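You operate a simulated robot arm through the tools that you are given. There is no shell and no other tool.

You run a simulated robot arm. Do the job below in one go: nothing can be reset, and whatever is moved stays where it is left.

Task
Press a sample into the green ring and set it on the tile.
Fine: the grey tile; close the ring clamp over the ring before you work the green lever; leave the clamp open at the end. Where these are worked on the way, their far stop is far enough and under half their travel is too little: ring clamp.
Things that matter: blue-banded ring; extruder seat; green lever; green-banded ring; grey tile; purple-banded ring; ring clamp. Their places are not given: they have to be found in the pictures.

It is judged by the outcome, as a careful person would: the job done as asked, and still so three seconds after it is handed in. It fails if anything else is knocked over, pushed out of place, dropped, spilled or broken.

Robot
A 7-joint arm with a three-finger gripper, fixed in place. Base frame: the origin is on the floor under the middle of its stand, x ahead of it, y to its left, z up; the work surface is at about z = 860. Units: mm, rad, N and s.
With the tool pointing down near the work surface it reaches from about 100 to 860 mm from the base axis. Its first joint turns from -2.897 to 2.897 rad. Payload 2.94 kg.
Tool frame: the origin (TCP) lies between the finger pads and is the grasp point; the fingertips stand 30 mm ahead of it; z points along the fingers, y is the line along which they close. The gripper opens to 132 mm; its body begins 107 mm behind the TCP.
Orientation is that of the tool frame in the base frame, as a unit quaternion [w, x, y, z]. With the fingers straight down and closing along the base's y, the tool's x points along the base's -x, its y along +y and its z along -z.

Tools
- The arm moves only by the tool jog_arm. Its argument "moves" is a list of rows, each an object of numbers (a shift or turn left out is 0, a gripper value left out holds the last): "tx", "ty", "tz": the shift along the tool's x, y, z in mm; "ax", "ay", "az": the turn, a rotation vector about the tool's x, y, z in degrees; "jaw": the finger opening in mm, from 0 to 132. In form: [{"tx": .., "ty": .., "tz": .., "ax": .., "ay": .., "az": .., "jaw": ..}, ...]. A call has 1 to 20 rows; each row shifts and turns the commanded pose from where the row before left it, along the tool's axes as they then stand. Each row takes 0.2 s and may step no farther than 50 mm and 0.15 rad from the row before; otherwise, or with a gripper value out of range, the whole call is refused. A pose out of reach is approached as far as the arm can. The call stops where the force on the tool passes 70 N (or 10 N more than at its start, if that is more) or the arm is blocked; 0.2 s more then pass. The fingers move at their own pace (about 37.4 mm/s each) and stop on an object; they squeeze with about 33 N. The grip force told is the motor's: it shows also when the fingers shut on nothing. Time passes only in rows, and 0.2 s behind the last, so rows that do not move let the fingers close. The reply holds the time, the measured pose of the TCP, the force on the tool along the base axes, the opening and the grip force, in the units named above and with some noise, with the torque about the TCP (base axes, N m) and any sound that the robot's microphone picked up.
- Cameras (640 x 400 px; columns grow to the right, rows downward): "scene" is fixed at [218.5, -649.4, 1505]; the picture's right is [0.87, -0.50, 0.00], its down [-0.24, -0.41, -0.88] and it looks along [0.44, 0.76, -0.48] (base axes); focal length 267 px, centre (320, 200). "wrist" rides on the gripper at [72, 3, -144] in the tool frame; the picture's right is [-0.04, 1.00, 0.00], its down [-0.88, -0.04, -0.48] and it looks along [-0.47, -0.02, 0.88] (tool axes); focal length 256 px, centre (320, 200).
- grab_frame(camera): a new picture of that camera. The clock stands still meanwhile.
- raise_lower(by): moves the trunk up (or, below 0, down) by that many mm; the arm rides with it, the base frame stays. It gives what a move gives, with no picture.
- probe_pixels(camera, pixels): there is no depth. For up to 12 entries [column, row, z] of the newest picture of that camera ("zoom" is the newest enlarged one), the place [x, y] in the base frame at which the ray of that pixel passes the height z, good to about 2 mm. The clock stands still meanwhile.
- enlarge(camera, box): a new picture of the part [left, top, right, bottom] of that camera's present view, enlarged. The clock stands still meanwhile.
- job_done(): hands the job in; it is judged then, once.

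Leave the gripper open and the arm clear of the work at the hand-in unless told otherwise.

The tools are called after "Emit:" as a command line: name --argument value ..., lists and objects as JSON in quotes. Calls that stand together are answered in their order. jog_arm: Moves the arm, as the interface text tells. Its arguments: {"type":"object","properties":{"moves":{"type":"array","items":{"type":"object","properties":{"tx":{"type":"number"},"ty":{"type":"number"},"tz":{"type":"number"},"ax":{"type":"number"},"ay":{"type":"number"},"az":{"type":"number"},"jaw":{"type":"number"}}}}},"required":["moves"]} The other tools are called the same way: raise_lower (by) moves the trunk up or down; grab_frame (camera) takes a picture; probe_pixels (camera, pixels) gives the place at which the rays of pixels pass given heights; enlarge (camera, box) takes an enlarged picture of a part of a camera's view; job_done () hands the job in.

At the start:

```text
t: 0.0
tool_pos: [459.8, 183.4, 1421.3]
tool_rot: [0.0, -0.001, 1.0, 0.0]
contact_force: [-0.3, 0.1, -0.2]
ft_torque: [0.05, -0.01, -0.01]
width: 132.0
grip_force: 0.1
trunk travel left (down, up): [-450.0, 90.0]
```

scene: 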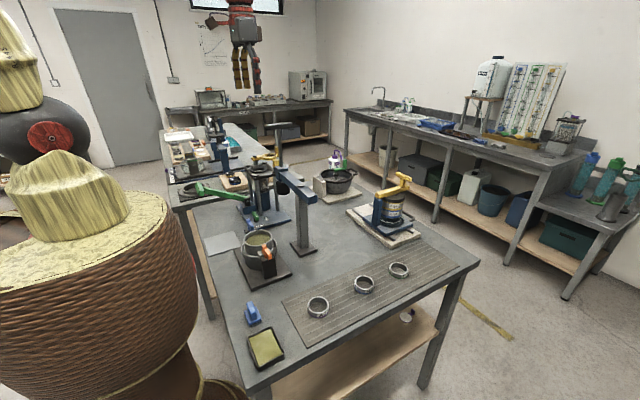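
wrist: 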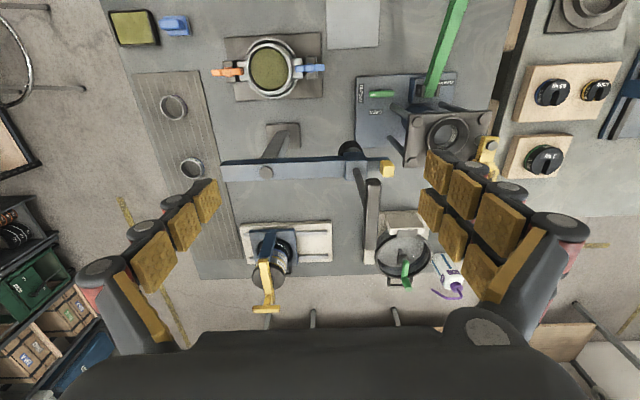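

I see a bench with three rings on a ribbed mat (scene about (318,305), (364,284), (399,269)), a green-lever extruder around (262,190), a pot with clamps at (260,245), a yellow-handled device at (395,205), and a grey tile at about (222,242). I'll take enlarged views to identify each one.

Emit:
enlarge --camera "scene" --box '[280, 240, 440, 340]'

Emit:
enlarge --camera "scene" --box '[180, 140, 340, 240]'

Emit:
enlarge --camera "scene" --box '[190, 210, 350, 310]'

Emit:
enlarge --camera "wrist" --box '[320, 0, 520, 200]'

Emit:
enlarge --camera "wrist" --box '[120, 0, 340, 200]'

```text
4.00 times, centred on (360, 290) of scene
```

zoom: 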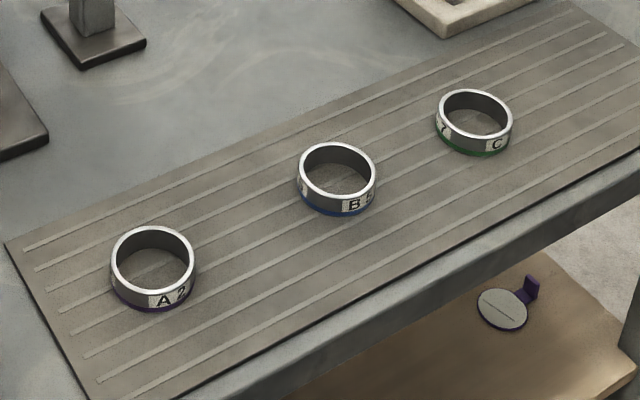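

```text
4.00 times, centred on (260, 190) of scene
```

zoom: 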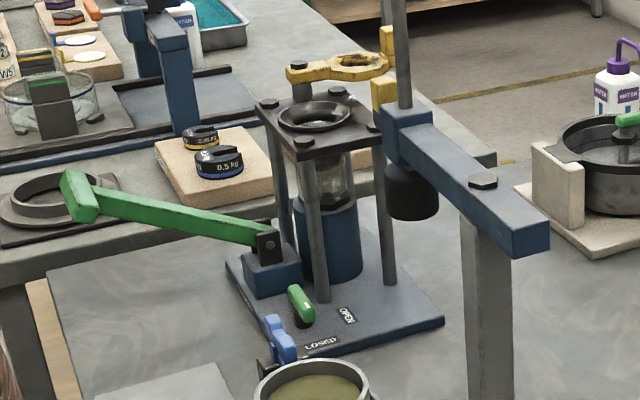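

```text
4.00 times, centred on (270, 260) of scene
```

zoom: 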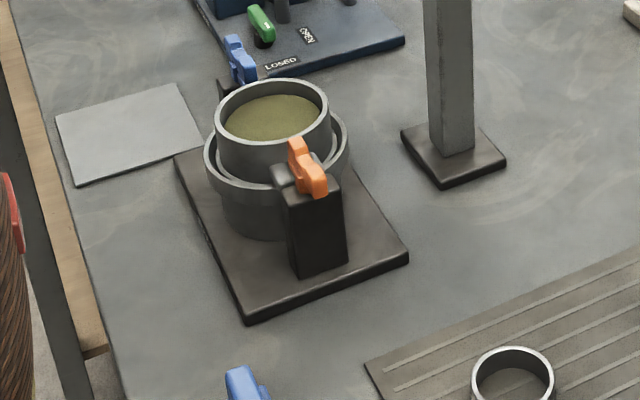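

```text
2.00 times, centred on (420, 100) of wrist
```

zoom: 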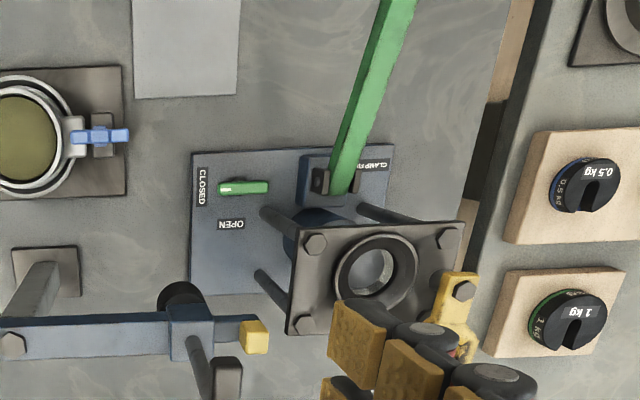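

```text
2.00 times, centred on (230, 100) of wrist
```

zoom: 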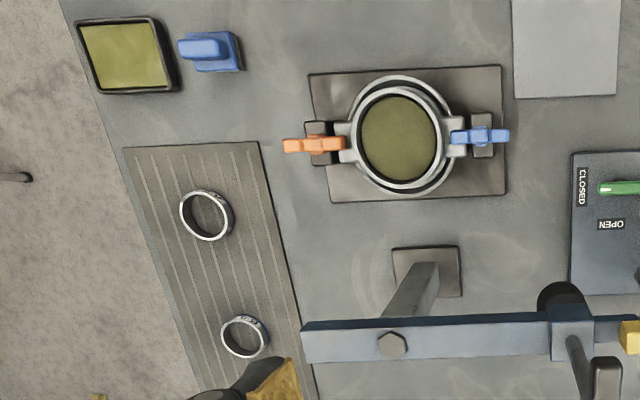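

The three rings read A2 (purple), B (blue) and C (green). The extruder has a top plate with a round seat, a yellow swing clamp at its back corner and a green lever. I'll probe key pixels from both cameras at several heights to fix their positions.

Emit:
probe_pixels --camera "wrist" --pixels '[[446, 137, 1000], [446, 137, 1050], [446, 137, 1100], [446, 137, 1150], [487, 150, 1100], [487, 150, 1150], [353, 22, 865], [462, 0, 1000], [427, 93, 1000], [381, 93, 880]]'

Emit:
probe_pixels --camera "scene" --pixels '[[258.75, 169, 1000], [258.75, 169, 1050], [258.75, 169, 1100], [258.75, 169, 1150], [398.7, 272, 860], [398.7, 267, 885], [364, 285, 870], [318, 307, 870], [223, 243, 865]]'

```text
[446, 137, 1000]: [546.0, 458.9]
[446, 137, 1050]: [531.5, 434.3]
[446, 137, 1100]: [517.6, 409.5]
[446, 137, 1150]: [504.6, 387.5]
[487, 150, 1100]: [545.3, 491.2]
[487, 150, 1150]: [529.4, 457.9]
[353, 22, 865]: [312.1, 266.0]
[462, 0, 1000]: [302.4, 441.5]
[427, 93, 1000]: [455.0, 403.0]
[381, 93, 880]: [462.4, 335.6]
```

```text
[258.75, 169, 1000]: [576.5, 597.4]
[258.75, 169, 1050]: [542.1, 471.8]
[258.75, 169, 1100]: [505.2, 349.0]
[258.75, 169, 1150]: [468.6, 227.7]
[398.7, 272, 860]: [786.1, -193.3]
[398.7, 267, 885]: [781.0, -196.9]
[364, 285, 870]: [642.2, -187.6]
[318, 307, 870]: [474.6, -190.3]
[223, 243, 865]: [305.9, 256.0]
```

Both rays for the seat meet at roughly (527, 425, 1069). The stand with the blue crossarm and tall rod next to it is an obstacle, so I'll look closer at it, the yellow clamp and the upper part.

Emit:
enlarge --camera "scene" --box '[240, 110, 340, 172]'

Emit:
enlarge --camera "wrist" --box '[330, 60, 430, 122]'

Emit:
enlarge --camera "wrist" --box '[330, 120, 460, 300]'

Emit:
enlarge --camera "scene" --box '[340, 160, 440, 250]'

```text
6.40 times, centred on (290, 141) of scene
```

zoom: 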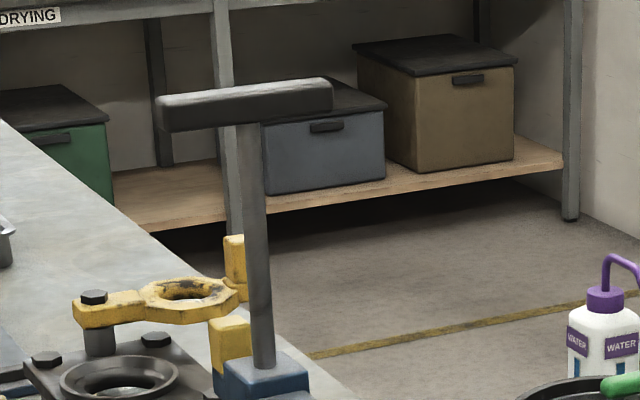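

```text
6.40 times, centred on (380, 91) of wrist
```

zoom: 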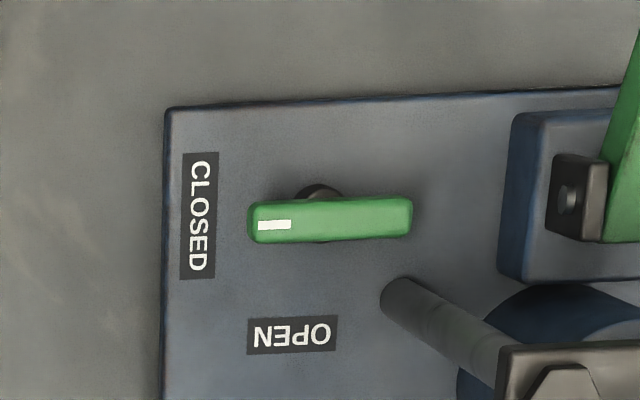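

```text
2.22 times, centred on (395, 210) of wrist
```

zoom: 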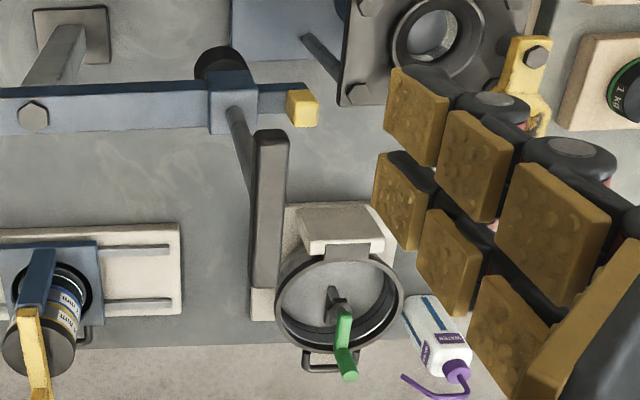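

```text
4.44 times, centred on (390, 205) of scene
```

zoom: 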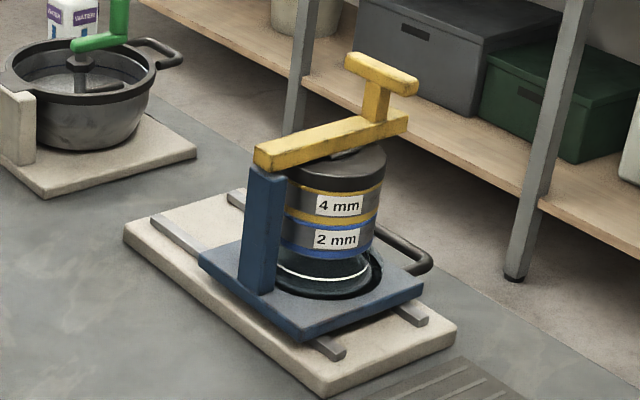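

I'll triangulate the crane's T-handle, the crossarm end, the clamp bolt and the lever tip using both cameras.

Emit:
grab_frame --camera "scene"

Emit:
grab_frame --camera "wrist"

Emit:
probe_pixels --camera "scene" --pixels '[[278.3, 125.4, 1100], [278.3, 125.4, 1200], [278.3, 125.4, 1300], [276, 163, 1050], [276, 163, 1150], [254.5, 156, 1050], [254.5, 156, 1150], [300, 185, 1050], [300, 185, 1150], [200, 188, 900], [200, 188, 1000], [200, 188, 1100]]'

Emit:
probe_pixels --camera "wrist" --pixels '[[371.6, 214, 1100], [371.6, 214, 1200], [371.6, 214, 1300], [386.5, 168.5, 1050], [386.5, 168.5, 1150], [492.7, 142.4, 1050], [492.7, 142.4, 1150], [266, 172.5, 1050], [266, 172.5, 1150]]'

```text
taken
```

scene: 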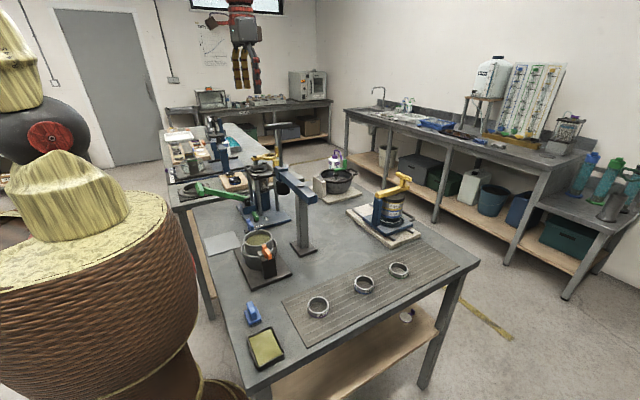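

```text
taken
```

wrist: 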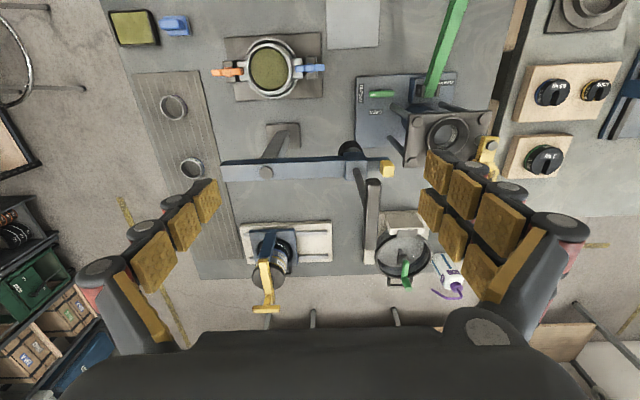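

```text
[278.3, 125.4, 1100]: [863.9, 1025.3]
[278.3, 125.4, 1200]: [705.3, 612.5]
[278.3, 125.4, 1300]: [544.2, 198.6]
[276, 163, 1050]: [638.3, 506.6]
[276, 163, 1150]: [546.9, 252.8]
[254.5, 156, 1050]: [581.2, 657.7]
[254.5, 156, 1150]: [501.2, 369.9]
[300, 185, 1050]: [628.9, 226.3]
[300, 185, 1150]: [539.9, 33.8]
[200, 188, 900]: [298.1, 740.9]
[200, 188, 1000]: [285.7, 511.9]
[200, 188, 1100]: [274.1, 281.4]
```

```text
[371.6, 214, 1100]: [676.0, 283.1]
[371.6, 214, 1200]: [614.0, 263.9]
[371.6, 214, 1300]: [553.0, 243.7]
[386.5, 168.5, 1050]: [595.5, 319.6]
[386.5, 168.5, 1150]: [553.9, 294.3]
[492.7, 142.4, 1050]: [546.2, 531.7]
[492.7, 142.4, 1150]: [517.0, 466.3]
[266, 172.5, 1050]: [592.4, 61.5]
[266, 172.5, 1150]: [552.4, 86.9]
```

The T-handle top is at about (560, 246, 1290), the crossarm runs along y at x≈561, z≈1130, ending near y=300, and the clamp bolt is at about (533, 494, 1107). I'll stay at z=1421, above all of it, and move the camera over the extruder.

Emit:
jog_arm --moves '[{"tx": 21, "ty": 41.5}, {"tx": 21, "ty": 41.5}, {"tx": 21, "ty": 41.5}, {"tx": 21, "ty": 41.5}, {"tx": 21, "ty": 41.5}, {"tx": 21, "ty": 41.5}, {}]'

Emit:
grab_frame --camera "wrist"

Emit:
grab_frame --camera "scene"

```text
t: 1.6
tool_pos: [334.8, 432.4, 1418.4]
tool_rot: [-0.001, 0.001, 1.0, 0.0]
contact_force: [0.9, -0.5, -0.9]
ft_torque: [0.04, 0.03, 0.0]
width: 132.1
grip_force: 0.0
trunk travel left (down, up): [-450.0, 90.0]
```

```text
taken
```

wrist: 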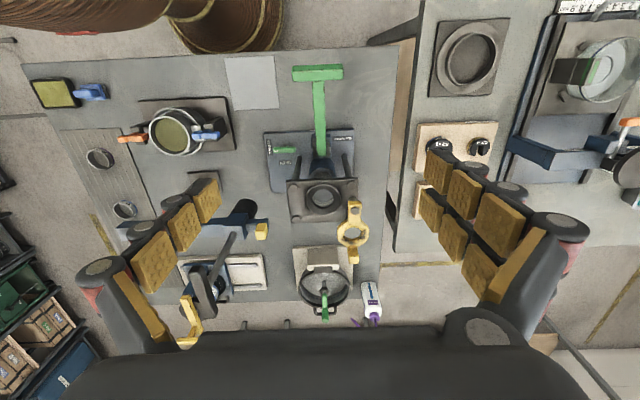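

```text
taken
```

scene: 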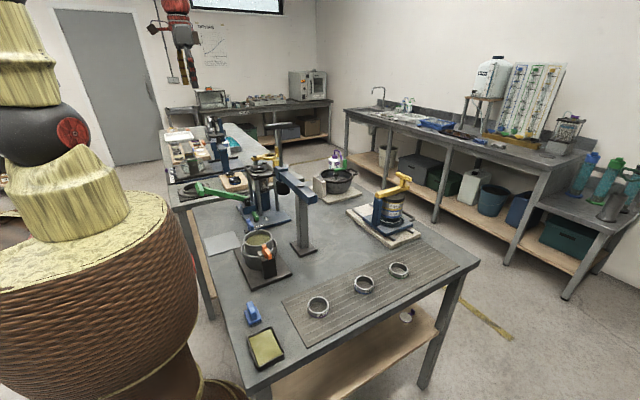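

Now the whole extruder is in view: lever with T-grip at (318,73), pivot near (320,165), seat at (323,197), yellow clamp from (354,207) to (353,257). I'll enlarge it.

Emit:
enlarge --camera "wrist" --box '[250, 120, 410, 280]'

Emit:
enlarge --camera "wrist" --box '[210, 40, 370, 140]'

Emit:
enlarge --camera "wrist" --box '[280, 170, 380, 270]'

Emit:
probe_pixels --camera "wrist" --pixels '[[323, 197, 1050], [323, 197, 1069], [323, 197, 1080], [354, 207, 1107], [353, 236, 1107], [353, 257, 1110], [318, 73, 1050], [318, 73, 1000], [318, 73, 950], [318, 73, 1100], [262, 231, 1132], [252, 82, 865]]'

```text
2.50 times, centred on (330, 200) of wrist
```

zoom: 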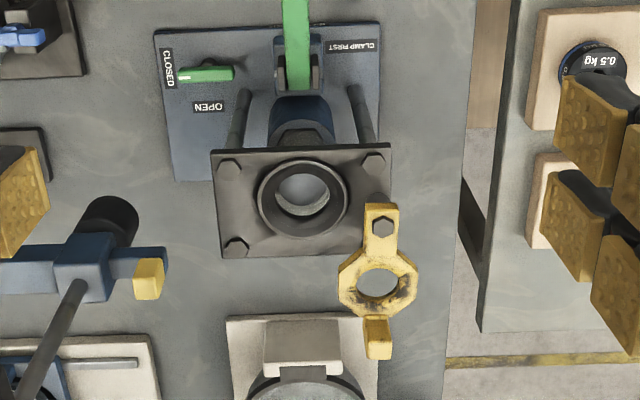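

```text
4.00 times, centred on (290, 90) of wrist
```

zoom: 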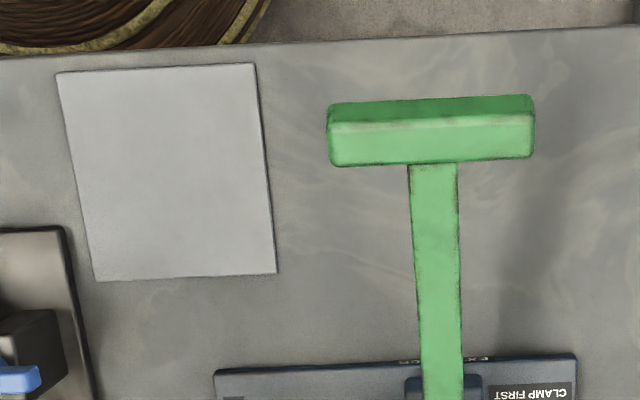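

```text
4.00 times, centred on (330, 220) of wrist
```

zoom: 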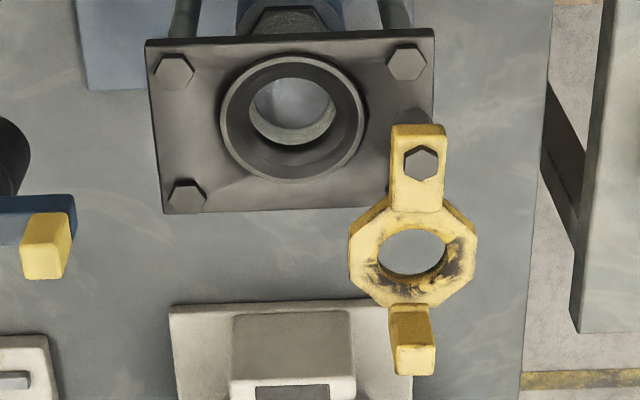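

```text
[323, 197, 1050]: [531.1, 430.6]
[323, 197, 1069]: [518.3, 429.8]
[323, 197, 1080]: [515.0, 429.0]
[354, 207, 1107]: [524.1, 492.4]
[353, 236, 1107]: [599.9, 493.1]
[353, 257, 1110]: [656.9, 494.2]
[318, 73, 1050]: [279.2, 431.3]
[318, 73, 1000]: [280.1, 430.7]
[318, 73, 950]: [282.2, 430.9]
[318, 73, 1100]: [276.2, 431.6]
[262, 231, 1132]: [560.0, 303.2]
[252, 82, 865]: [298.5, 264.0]
```

The clamp pivots at about (527, 493) and lies open along +x, with its grip block near (655, 493). The lever's T-grip is at about (281, 431, 1035), and the tile is around (299, 264). I'll move closer to see the seat.

Emit:
jog_arm --moves '[{"tx": -19.4, "tz": 38}, {"tx": -19.4, "tz": 38}, {"tx": -19.4, "tz": 38}, {"tx": -19.4, "tz": 38}, {"tx": -19.4, "tz": 38}, {}]'

Emit:
grab_frame --camera "wrist"

Emit:
grab_frame --camera "scene"

Emit:
enlarge --camera "wrist" --box '[240, 130, 440, 270]'

```text
t: 3.0
tool_pos: [431.7, 432.9, 1235.4]
tool_rot: [0.001, -0.001, 1.0, 0.001]
contact_force: [0.3, 0.1, -1.1]
ft_torque: [0.02, 0.02, 0.0]
width: 132.1
grip_force: 0.1
trunk travel left (down, up): [-450.0, 90.0]
```

```text
taken
```

wrist: 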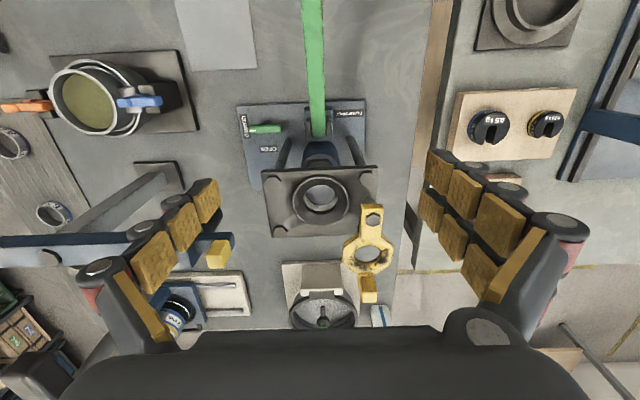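

```text
taken
```

scene: 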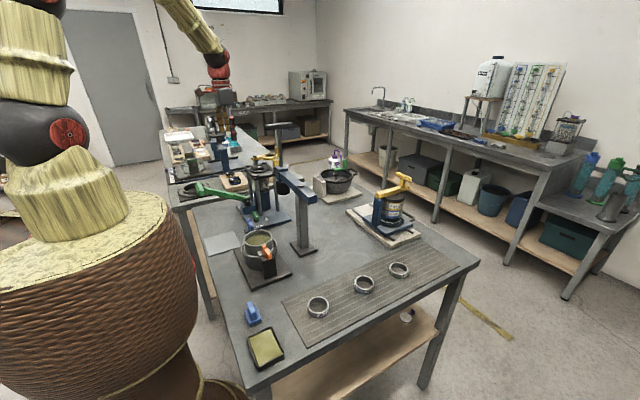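

```text
2.86 times, centred on (340, 200) of wrist
```

zoom: 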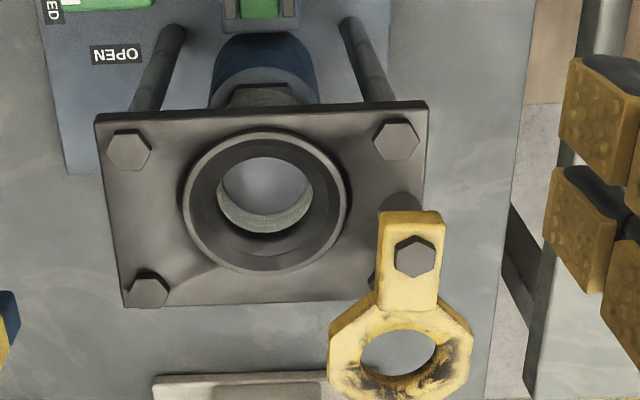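

The seat shows as a raised collar with a recess and a central hole. I'll enlarge it further for precise edges, including the clamp.

Emit:
enlarge --camera "wrist" --box '[280, 160, 360, 240]'

Emit:
enlarge --camera "wrist" --box '[330, 190, 410, 310]'

Emit:
enlarge --camera "scene" --box '[230, 145, 290, 185]'

```text
5.00 times, centred on (320, 200) of wrist
```

zoom: 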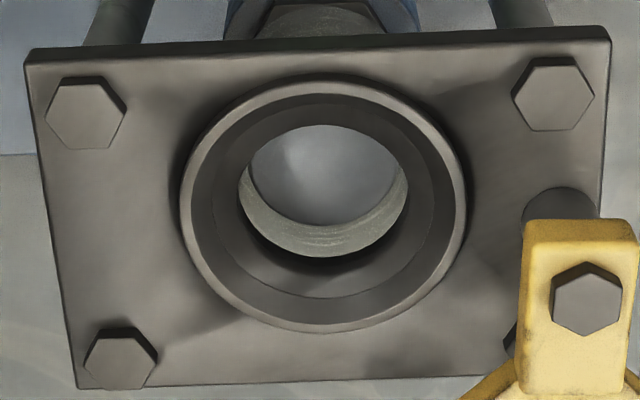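

```text
3.33 times, centred on (370, 250) of wrist
```

zoom: 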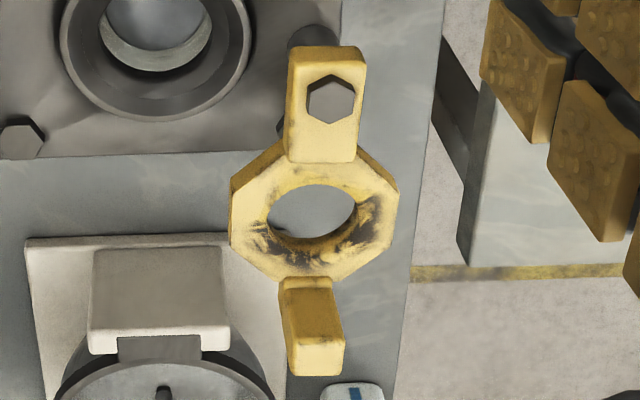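

```text
10.00 times, centred on (260, 165) of scene
```

zoom: 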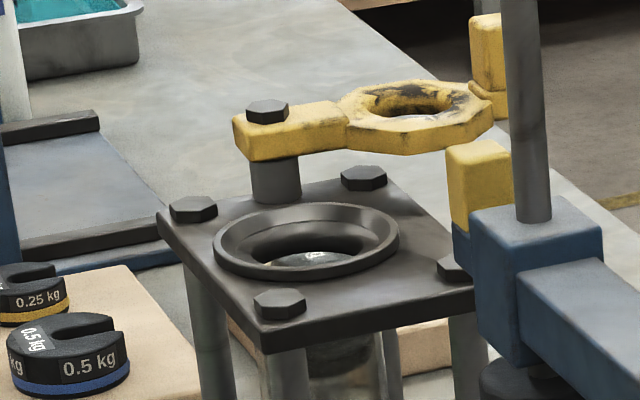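

I'll triangulate the seat rim centre precisely: wrist (320.9, 200.8) and scene (258.65, 168.7). I'll also probe the clamp's bolt, ring and grip.

Emit:
probe_pixels --camera "wrist" --pixels '[[320.9, 200.8, 1060], [320.9, 200.8, 1070], [320.9, 200.8, 1080], [320.9, 200.8, 1090], [292.4, 200, 1075], [349.4, 200, 1075], [320.9, 175.6, 1075], [320.9, 226.6, 1075], [373, 220.5, 1110], [364, 252, 1110], [368, 285, 1120]]'

Emit:
probe_pixels --camera "scene" --pixels '[[258.65, 168.7, 1060], [258.65, 168.7, 1070], [258.65, 168.7, 1080], [258.65, 168.7, 1090], [254.6, 155.5, 1100], [254.6, 155.5, 1110], [254.6, 155.5, 1120], [269.5, 155, 1100], [269.5, 155, 1120], [276.8, 150, 1120], [276.8, 150, 1140]]'

```text
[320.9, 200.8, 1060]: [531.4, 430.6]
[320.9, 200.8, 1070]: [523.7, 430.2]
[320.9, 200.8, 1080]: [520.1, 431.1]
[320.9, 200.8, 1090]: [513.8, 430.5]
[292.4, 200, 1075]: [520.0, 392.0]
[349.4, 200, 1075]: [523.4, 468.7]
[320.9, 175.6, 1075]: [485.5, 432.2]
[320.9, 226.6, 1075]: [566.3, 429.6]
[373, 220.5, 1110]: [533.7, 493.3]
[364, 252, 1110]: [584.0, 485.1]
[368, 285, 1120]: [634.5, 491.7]
```

```text
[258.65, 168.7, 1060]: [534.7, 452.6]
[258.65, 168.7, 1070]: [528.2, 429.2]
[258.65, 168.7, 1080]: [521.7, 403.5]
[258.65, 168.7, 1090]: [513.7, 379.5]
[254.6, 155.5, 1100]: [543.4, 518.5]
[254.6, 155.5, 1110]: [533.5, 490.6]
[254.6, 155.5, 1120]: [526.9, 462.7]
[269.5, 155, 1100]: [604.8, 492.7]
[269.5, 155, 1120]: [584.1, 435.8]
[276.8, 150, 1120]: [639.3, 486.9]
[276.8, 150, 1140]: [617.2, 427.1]
```

The seat centre is about (526, 430) with its rim at z≈1070. The clamp pivot is at (533, 492) and its raised grip block at about (637, 489, 1120). I'll climb back up and go look at the green-banded ring near (786, -193).

Emit:
jog_arm --moves '[{"tz": -46}, {"tz": -46}, {"tz": -46}, {"tz": -46}, {"tx": -10, "ty": -48}, {"tx": -10, "ty": -48}, {"tx": -10, "ty": -48}, {"tx": -10, "ty": -48}, {"tx": -10, "ty": -48}, {"tx": -10, "ty": -48}, {"tx": -10, "ty": -48}, {"tx": -10, "ty": -48}, {"tx": -10, "ty": -48}, {"tx": -10, "ty": -48}, {"tx": -10, "ty": -48}, {"tx": -10, "ty": -48}, {"tx": -10, "ty": -48}, {}]'

Emit:
grab_frame --camera "wrist"

Emit:
grab_frame --camera "scene"

```text
t: 6.8
tool_pos: [562.5, -189.7, 1414.8]
tool_rot: [0.001, -0.001, 1.0, -0.001]
contact_force: [0.1, 0.0, 0.7]
ft_torque: [-0.05, -0.02, 0.0]
width: 132.1
grip_force: 0.1
trunk travel left (down, up): [-450.0, 90.0]
```

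```text
taken
```

wrist: 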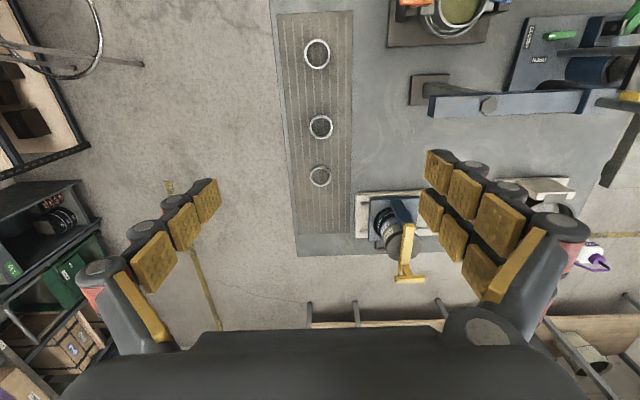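

```text
taken
```

scene: 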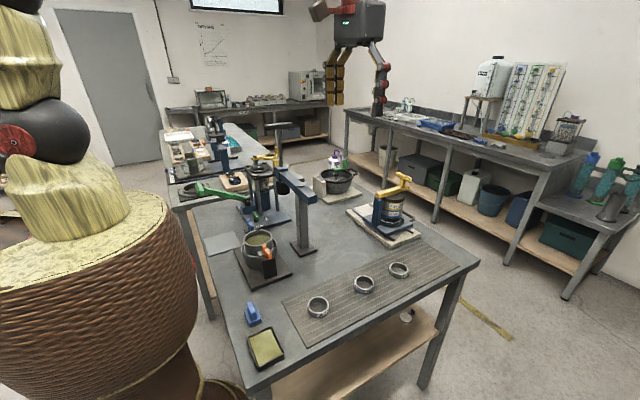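

The three rings are at (317,53), (321,126) and (320,176). By position the last one, farthest out, should be the green one. I'll enlarge it and descend for a closer check.

Emit:
probe_pixels --camera "wrist" --pixels '[[317, 53, 885], [321, 126, 885], [320, 176, 885], [320, 176, 865], [405, 255, 1000], [405, 278, 1050], [405, 278, 1100]]'

Emit:
jog_arm --moves '[{"tx": -20, "ty": -1, "tz": 45}, {"tx": -20, "ty": -1, "tz": 45}, {"tx": -20, "ty": -1, "tz": 45}, {"tx": -20, "ty": -1, "tz": 45}, {"tx": -20, "ty": -1, "tz": 45}, {"tx": -20, "ty": -1, "tz": 45}, {"tx": -20, "ty": -1, "tz": 45}, {}]'

Emit:
grab_frame --camera "wrist"

Emit:
enlarge --camera "wrist" --box '[240, 120, 400, 240]'

Emit:
grab_frame --camera "scene"

```text
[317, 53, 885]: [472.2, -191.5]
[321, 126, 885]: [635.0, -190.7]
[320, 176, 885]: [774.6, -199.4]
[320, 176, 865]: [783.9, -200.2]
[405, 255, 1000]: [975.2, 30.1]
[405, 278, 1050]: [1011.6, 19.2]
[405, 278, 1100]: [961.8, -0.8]
```

```text
t: 8.6
tool_pos: [695.7, -199.3, 1100.1]
tool_rot: [0.0, -0.001, 1.0, 0.0]
contact_force: [0.1, 0.7, -0.1]
ft_torque: [0.0, -0.02, 0.02]
width: 131.9
grip_force: 0.1
trunk travel left (down, up): [-450.0, 90.0]
```

```text
taken
```

wrist: 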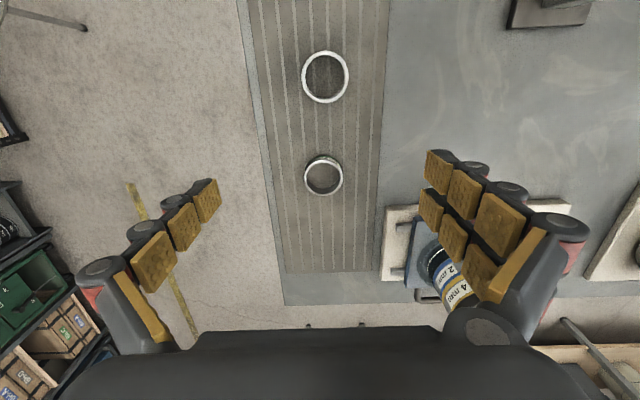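

```text
3.33 times, centred on (320, 180) of wrist
```

zoom: 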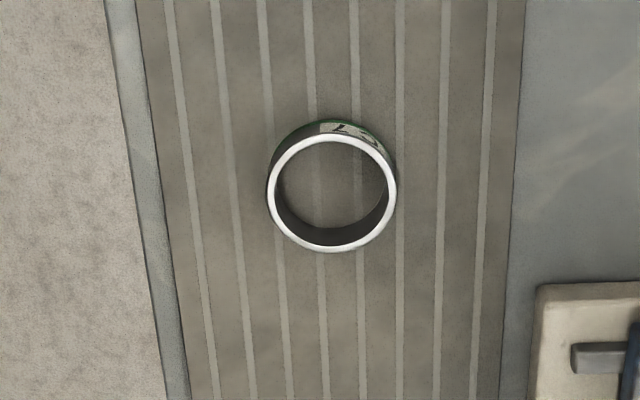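

```text
taken
```

scene: 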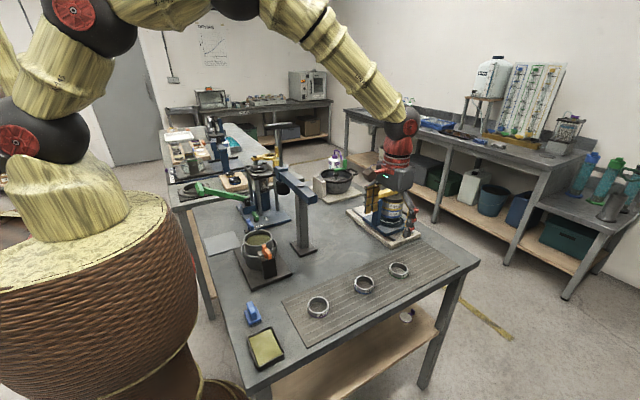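

Ring "C7" with a green band confirmed. I'll triangulate its top rim centre using wrist (323.75, 178.2) and scene (398.75, 268.25), plus the neighbouring base plate's edge and the blue ring.

Emit:
probe_pixels --camera "wrist" --pixels '[[323.75, 178.2, 870], [323.75, 178.2, 880], [323.75, 178.2, 890], [304, 178, 885], [343.4, 178, 885], [383, 215, 865], [390, 280, 865], [325, 76, 885], [413, 220, 900]]'

Emit:
probe_pixels --camera "scene" --pixels '[[398.75, 268.25, 870], [398.75, 268.25, 880], [398.75, 268.25, 890], [389.25, 268.25, 885], [408.25, 268.25, 885]]'

Emit:
enlarge --camera "scene" --box '[379, 253, 419, 283]'

```text
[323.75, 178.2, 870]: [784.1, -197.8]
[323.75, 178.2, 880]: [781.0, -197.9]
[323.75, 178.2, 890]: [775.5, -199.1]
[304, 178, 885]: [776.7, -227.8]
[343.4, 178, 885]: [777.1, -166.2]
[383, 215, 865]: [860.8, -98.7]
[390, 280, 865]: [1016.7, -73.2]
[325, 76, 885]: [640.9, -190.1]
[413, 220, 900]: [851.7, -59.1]
```

```text
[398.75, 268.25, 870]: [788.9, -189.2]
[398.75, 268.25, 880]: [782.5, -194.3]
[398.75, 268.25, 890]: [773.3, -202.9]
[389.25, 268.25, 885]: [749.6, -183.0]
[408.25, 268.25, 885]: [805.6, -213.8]
```

```text
13.33 times, centred on (399, 268) of scene
```

zoom: 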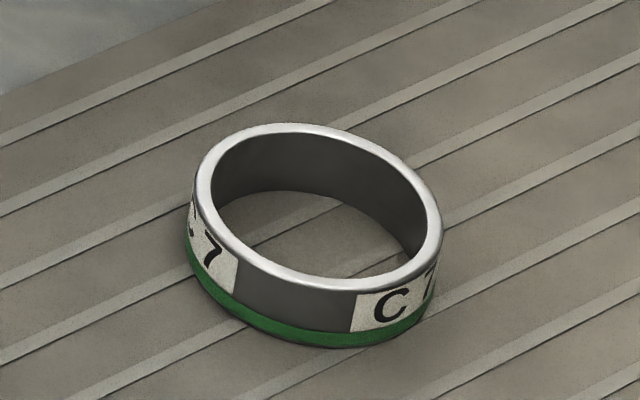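

The ring's top centre is at about (778, -198.5, 885), with an outer diameter of about 62 mm and a height of about 19 mm. I'll move above it, then descend to TCP z≈935 to check alignment before gripping its upper half.

Emit:
jog_arm --moves '[{"tx": -41, "ty": 0.4}, {"tx": -41, "ty": 0.4}, {"tz": 41}, {"tz": 41}, {"tz": 41}, {"tz": 41}, {}]'

Emit:
grab_frame --camera "wrist"

Emit:
grab_frame --camera "scene"

Emit:
enlarge --camera "scene" --box '[340, 200, 460, 290]'

```text
t: 10.2
tool_pos: [785.8, -198.8, 938.6]
tool_rot: [0.0, 0.0, 1.0, 0.0]
contact_force: [-0.3, -0.1, 0.1]
ft_torque: [0.01, 0.02, -0.02]
width: 131.9
grip_force: 0.1
trunk travel left (down, up): [-450.0, 90.0]
```

```text
taken
```

wrist: 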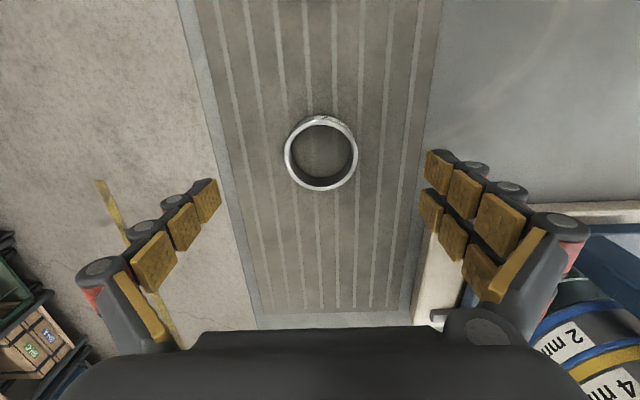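

```text
taken
```

scene: 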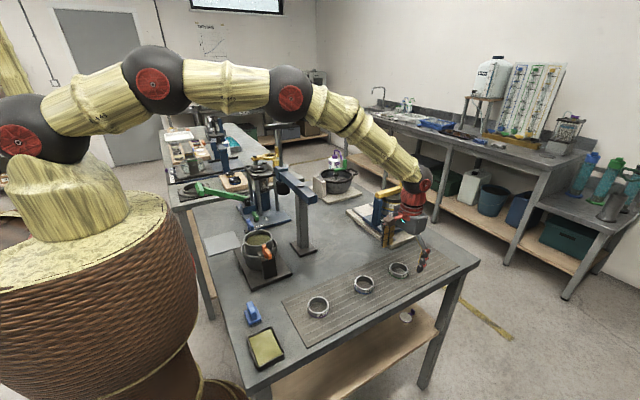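

```text
4.44 times, centred on (400, 245) of scene
```

zoom: 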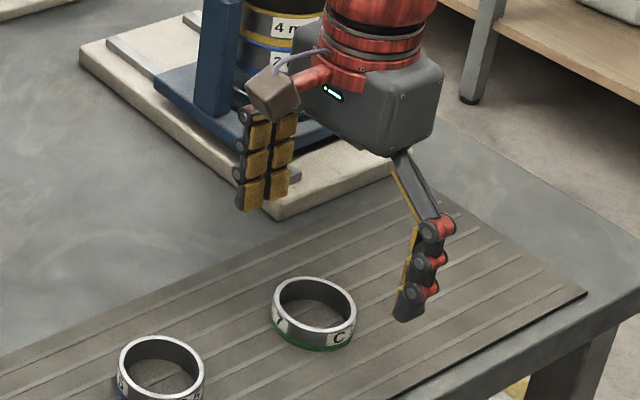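

The measured x (785.8) went past the target, so I'll let the arm settle and measure again against the ring, which is at about (321,154) in the wrist view.

Emit:
jog_arm --moves '[{}, {}, {}]'

Emit:
enlarge --camera "wrist" --box '[270, 110, 370, 200]'

Emit:
grab_frame --camera "wrist"

Emit:
probe_pixels --camera "wrist" --pixels '[[321, 154, 885], [284.5, 154, 885], [357.5, 154, 885], [321, 119, 885], [321, 189, 885]]'

```text
t: 11.0
tool_pos: [786.5, -199.3, 938.0]
tool_rot: [0.0, 0.0, 1.0, 0.0]
contact_force: [-0.9, 0.7, 0.1]
ft_torque: [0.0, 0.02, 0.02]
width: 132.0
grip_force: 0.0
trunk travel left (down, up): [-450.0, 90.0]
```

```text
4.44 times, centred on (320, 155) of wrist
```

zoom: 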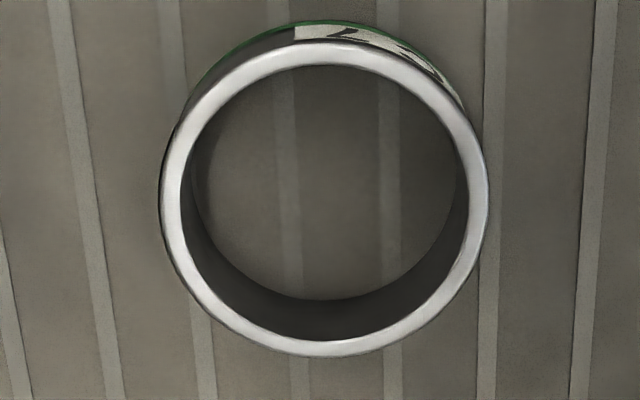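

```text
taken
```

wrist: 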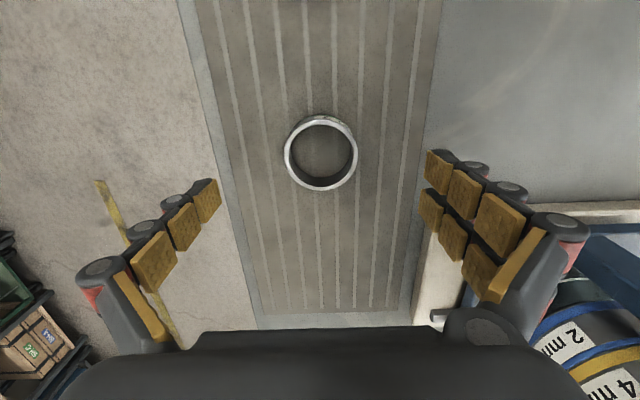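

```text
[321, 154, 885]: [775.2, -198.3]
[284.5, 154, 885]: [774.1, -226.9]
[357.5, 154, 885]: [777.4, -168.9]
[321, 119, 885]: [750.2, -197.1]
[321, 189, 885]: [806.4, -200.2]
```

The ring centre from edge midpoints is (778.9, -198), and the TCP sits at (786.5, -199.3). I'll shift back by 7.8 mm in x and 1.2 mm in y, then lower to TCP z≈905, with the fingertips about 10 mm below the ring's top.

Emit:
jog_arm --moves '[{"tx": 7.8, "ty": 1.2}, {"tz": 16.5}, {"tz": 16.5}, {}, {}]'

Emit:
enlarge --camera "scene" --box '[360, 220, 440, 290]'

Emit:
grab_frame --camera "wrist"

```text
t: 12.2
tool_pos: [776.5, -198.5, 903.1]
tool_rot: [0.001, 0.0, 1.0, -0.001]
contact_force: [0.4, -0.7, 0.1]
ft_torque: [-0.02, 0.02, 0.0]
width: 132.0
grip_force: 0.0
trunk travel left (down, up): [-450.0, 90.0]
```

```text
5.71 times, centred on (400, 255) of scene
```

zoom: 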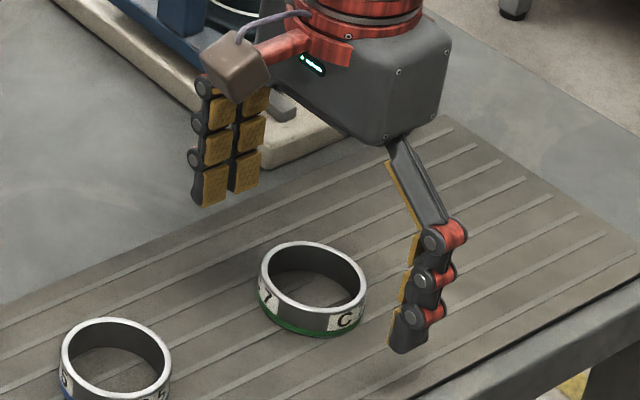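

```text
taken
```

wrist: 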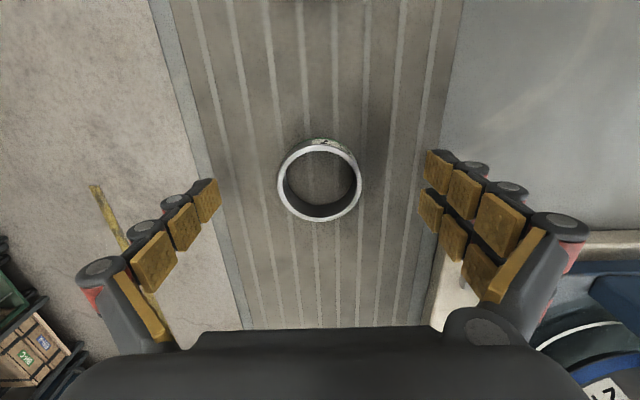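

The fingers straddle the ring evenly. I'll close the jaw on it.

Emit:
jog_arm --moves '[{"jaw": 30}, {}, {}, {}, {}, {}, {}, {}]'

Emit:
grab_frame --camera "wrist"

Emit:
enlarge --camera "scene" --box '[360, 220, 440, 290]'

```text
t: 14.0
tool_pos: [777.2, -198.9, 903.5]
tool_rot: [0.0, 0.0, 1.0, -0.001]
contact_force: [0.9, -1.1, 0.2]
ft_torque: [-0.09, 0.01, 0.0]
width: 58.0
grip_force: 33.2
trunk travel left (down, up): [-450.0, 90.0]
```

```text
taken
```

wrist: 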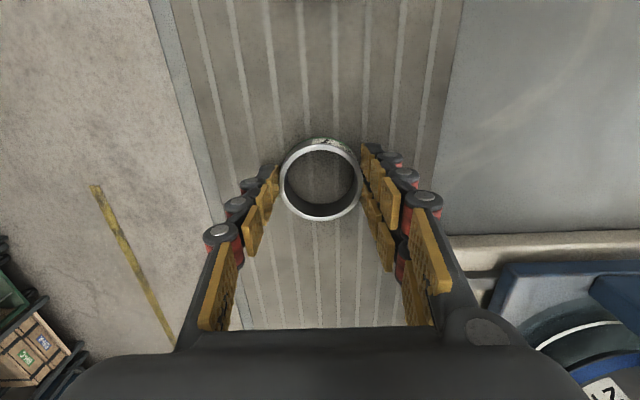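

```text
5.71 times, centred on (400, 255) of scene
```

zoom: 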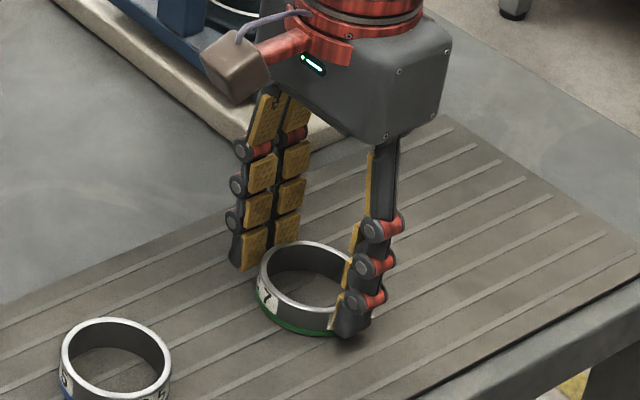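

Gripped at 58 mm with 33 N. I'll lift gently by 30 mm and check the ring stays level.

Emit:
jog_arm --moves '[{"tz": -10}, {"tz": -20}, {"tz": -20}, {}, {}]'

Emit:
grab_frame --camera "wrist"

Emit:
enlarge --camera "scene" --box '[360, 210, 440, 280]'

```text
t: 15.2
tool_pos: [776.3, -197.3, 951.5]
tool_rot: [0.001, -0.001, 1.0, 0.0]
contact_force: [0.0, -0.1, -2.0]
ft_torque: [0.01, 0.03, 0.01]
width: 57.7
grip_force: 33.2
trunk travel left (down, up): [-450.0, 90.0]
```

```text
taken
```

wrist: 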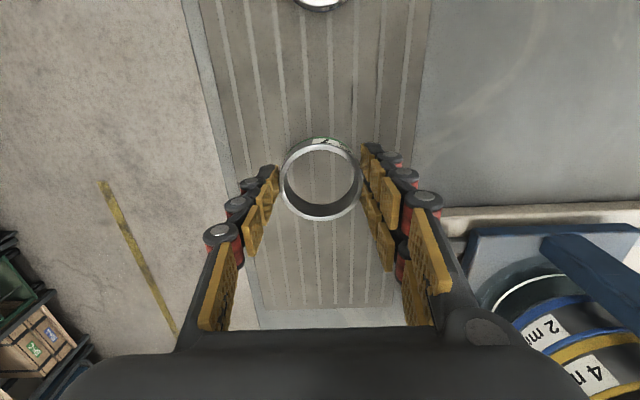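

```text
5.71 times, centred on (400, 245) of scene
```

zoom: 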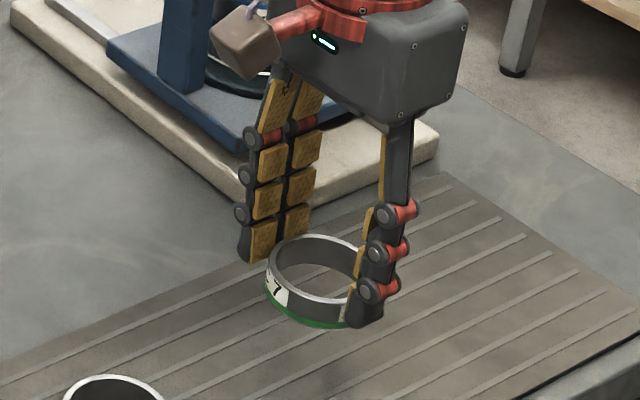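

It lifted cleanly. I'll measure the ring's centre relative to the TCP in the hand.

Emit:
enlarge --camera "wrist" --box '[270, 130, 370, 230]'

Emit:
probe_pixels --camera "wrist" --pixels '[[280, 182, 933], [363, 182, 933], [321.5, 144, 933], [321.5, 220, 933], [321.5, 181, 933]]'

```text
4.00 times, centred on (320, 180) of wrist
```

zoom: 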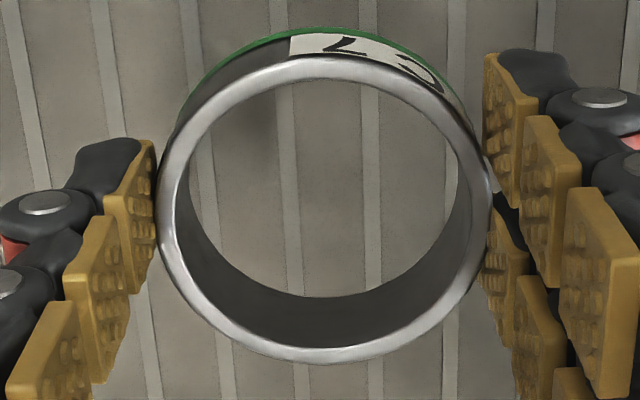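

```text
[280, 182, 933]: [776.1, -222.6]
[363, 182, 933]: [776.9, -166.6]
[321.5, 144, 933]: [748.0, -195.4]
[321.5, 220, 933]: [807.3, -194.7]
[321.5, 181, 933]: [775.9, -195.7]
```

The ring sits within about 2 mm of the TCP axis, with its top 18.5 mm and bottom about 38 mm below the TCP. I'll carry it up and inward along the path I came by, to z≈1415.

Emit:
jog_arm --moves '[{"tz": -25}, {"tz": -35}, {"tz": -40}, {"tz": -40}, {"tx": 10, "tz": -35}, {"tx": 16, "tz": -36}, {"tx": 16, "tz": -36}, {"tx": 16, "tz": -36}, {"tx": 16, "tz": -36}, {"tx": 16, "tz": -36}, {"tx": 16, "tz": -36}, {"tx": 16, "tz": -36}, {"tx": 16, "tz": -36}, {"tx": 5, "tz": -12}, {}, {}]'

Emit:
grab_frame --camera "wrist"

```text
t: 18.6
tool_pos: [631.0, -198.2, 1428.5]
tool_rot: [0.0, 0.0, 1.0, 0.0]
contact_force: [-0.8, 0.1, -0.9]
ft_torque: [-0.01, 0.0, 0.0]
width: 57.7
grip_force: 33.2
trunk travel left (down, up): [-450.0, 90.0]
```

```text
taken
```

wrist: 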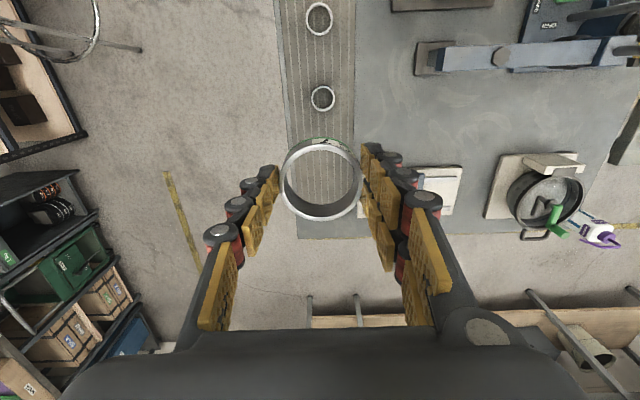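

The ring is held steadily. Now I'll cross over the crane at z≈1428 to above the seat (526, 430).

Emit:
jog_arm --moves '[{"tx": 3.3, "ty": 20}, {"tx": 5, "ty": 30}, {"tx": 6.5, "ty": 39}, {"tx": 6.5, "ty": 39}, {"tx": 6.5, "ty": 39}, {"tx": 6.5, "ty": 39}, {"tx": 6.5, "ty": 39}, {"tx": 6.5, "ty": 39}, {"tx": 6.5, "ty": 39}, {"tx": 6.5, "ty": 39}, {"tx": 6.5, "ty": 39}, {"tx": 6.5, "ty": 39}, {"tx": 6.5, "ty": 39}, {"tx": 6.5, "ty": 39}, {"tx": 6.5, "ty": 39}, {"tx": 6.5, "ty": 39}, {"tx": 5, "ty": 22}, {"tx": 1.4, "ty": 10}, {}, {}]'

Emit:
grab_frame --camera "wrist"

Emit:
grab_frame --camera "scene"

```text
t: 22.8
tool_pos: [528.9, 432.4, 1428.6]
tool_rot: [0.0, 0.0, 1.0, 0.0]
contact_force: [0.5, 0.5, -1.6]
ft_torque: [0.0, 0.02, 0.05]
width: 57.3
grip_force: 33.0
trunk travel left (down, up): [-450.0, 90.0]
```

```text
taken
```

wrist: 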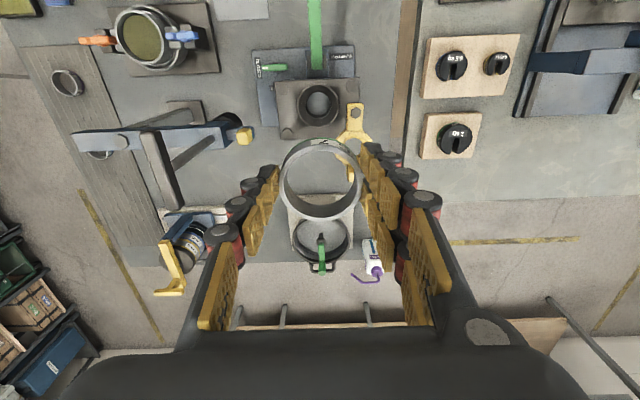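

```text
taken
```

scene: 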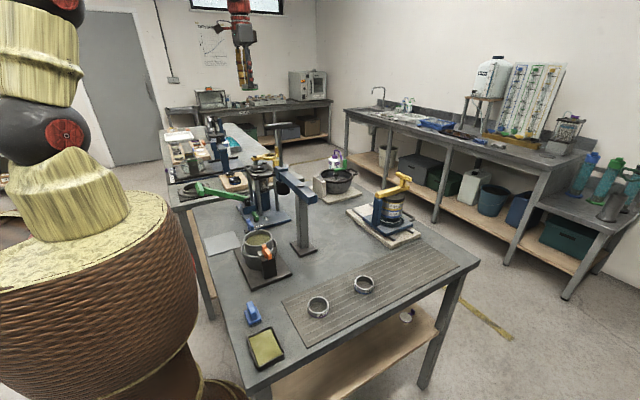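

I'm above the seat. Next I'll turn the tool 90° (so the fingers close along x, clear of the clamp post) while high up.

Emit:
jog_arm --moves '[{"az": -6}, {"az": -7.5}, {"az": -7.5}, {"az": -7.5}, {"az": -7.5}, {"az": -7.5}, {"az": -7.5}, {"az": -7.5}, {"az": -7.5}, {"az": -7.5}, {"az": -7.5}, {"az": -6}, {"az": -3}, {}, {}]'

Emit:
grab_frame --camera "wrist"

Emit:
grab_frame --camera "scene"

```text
t: 26.0
tool_pos: [528.5, 431.5, 1427.3]
tool_rot: [0.0, -0.707, 0.707, 0.0]
contact_force: [-0.3, 0.0, -1.6]
ft_torque: [-0.03, -0.01, 0.01]
width: 57.1
grip_force: 32.8
trunk travel left (down, up): [-450.0, 90.0]
```

```text
taken
```

wrist: 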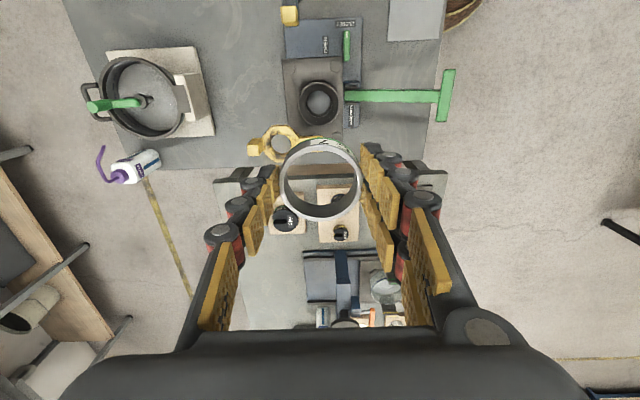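

```text
taken
```

scene: 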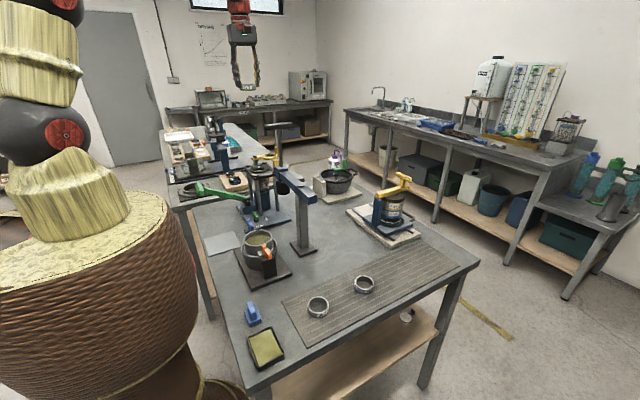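

The rotation worked. The seat now appears at about (320,101), so I'll enlarge it and re-measure the seat centre from this angle.

Emit:
enlarge --camera "wrist" --box '[270, 50, 370, 150]'

Emit:
probe_pixels --camera "wrist" --pixels '[[320, 101, 1070], [299, 101, 1070], [341, 101, 1070], [320, 83, 1070], [320, 121, 1070], [320, 180, 1409]]'

```text
4.00 times, centred on (320, 100) of wrist
```

zoom: 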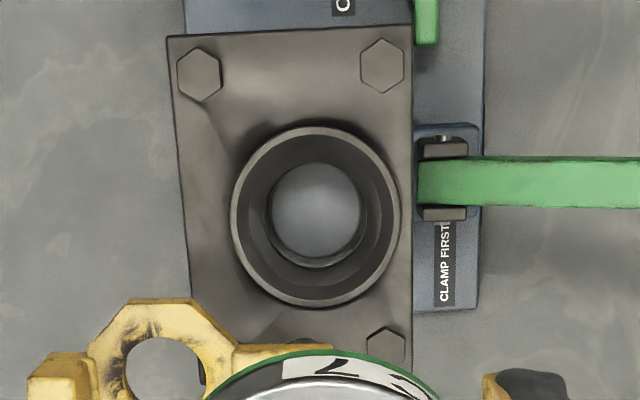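

```text
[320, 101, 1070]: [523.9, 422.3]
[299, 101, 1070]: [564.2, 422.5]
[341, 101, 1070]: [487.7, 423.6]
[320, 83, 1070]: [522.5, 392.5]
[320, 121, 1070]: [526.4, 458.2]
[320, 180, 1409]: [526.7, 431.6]
```

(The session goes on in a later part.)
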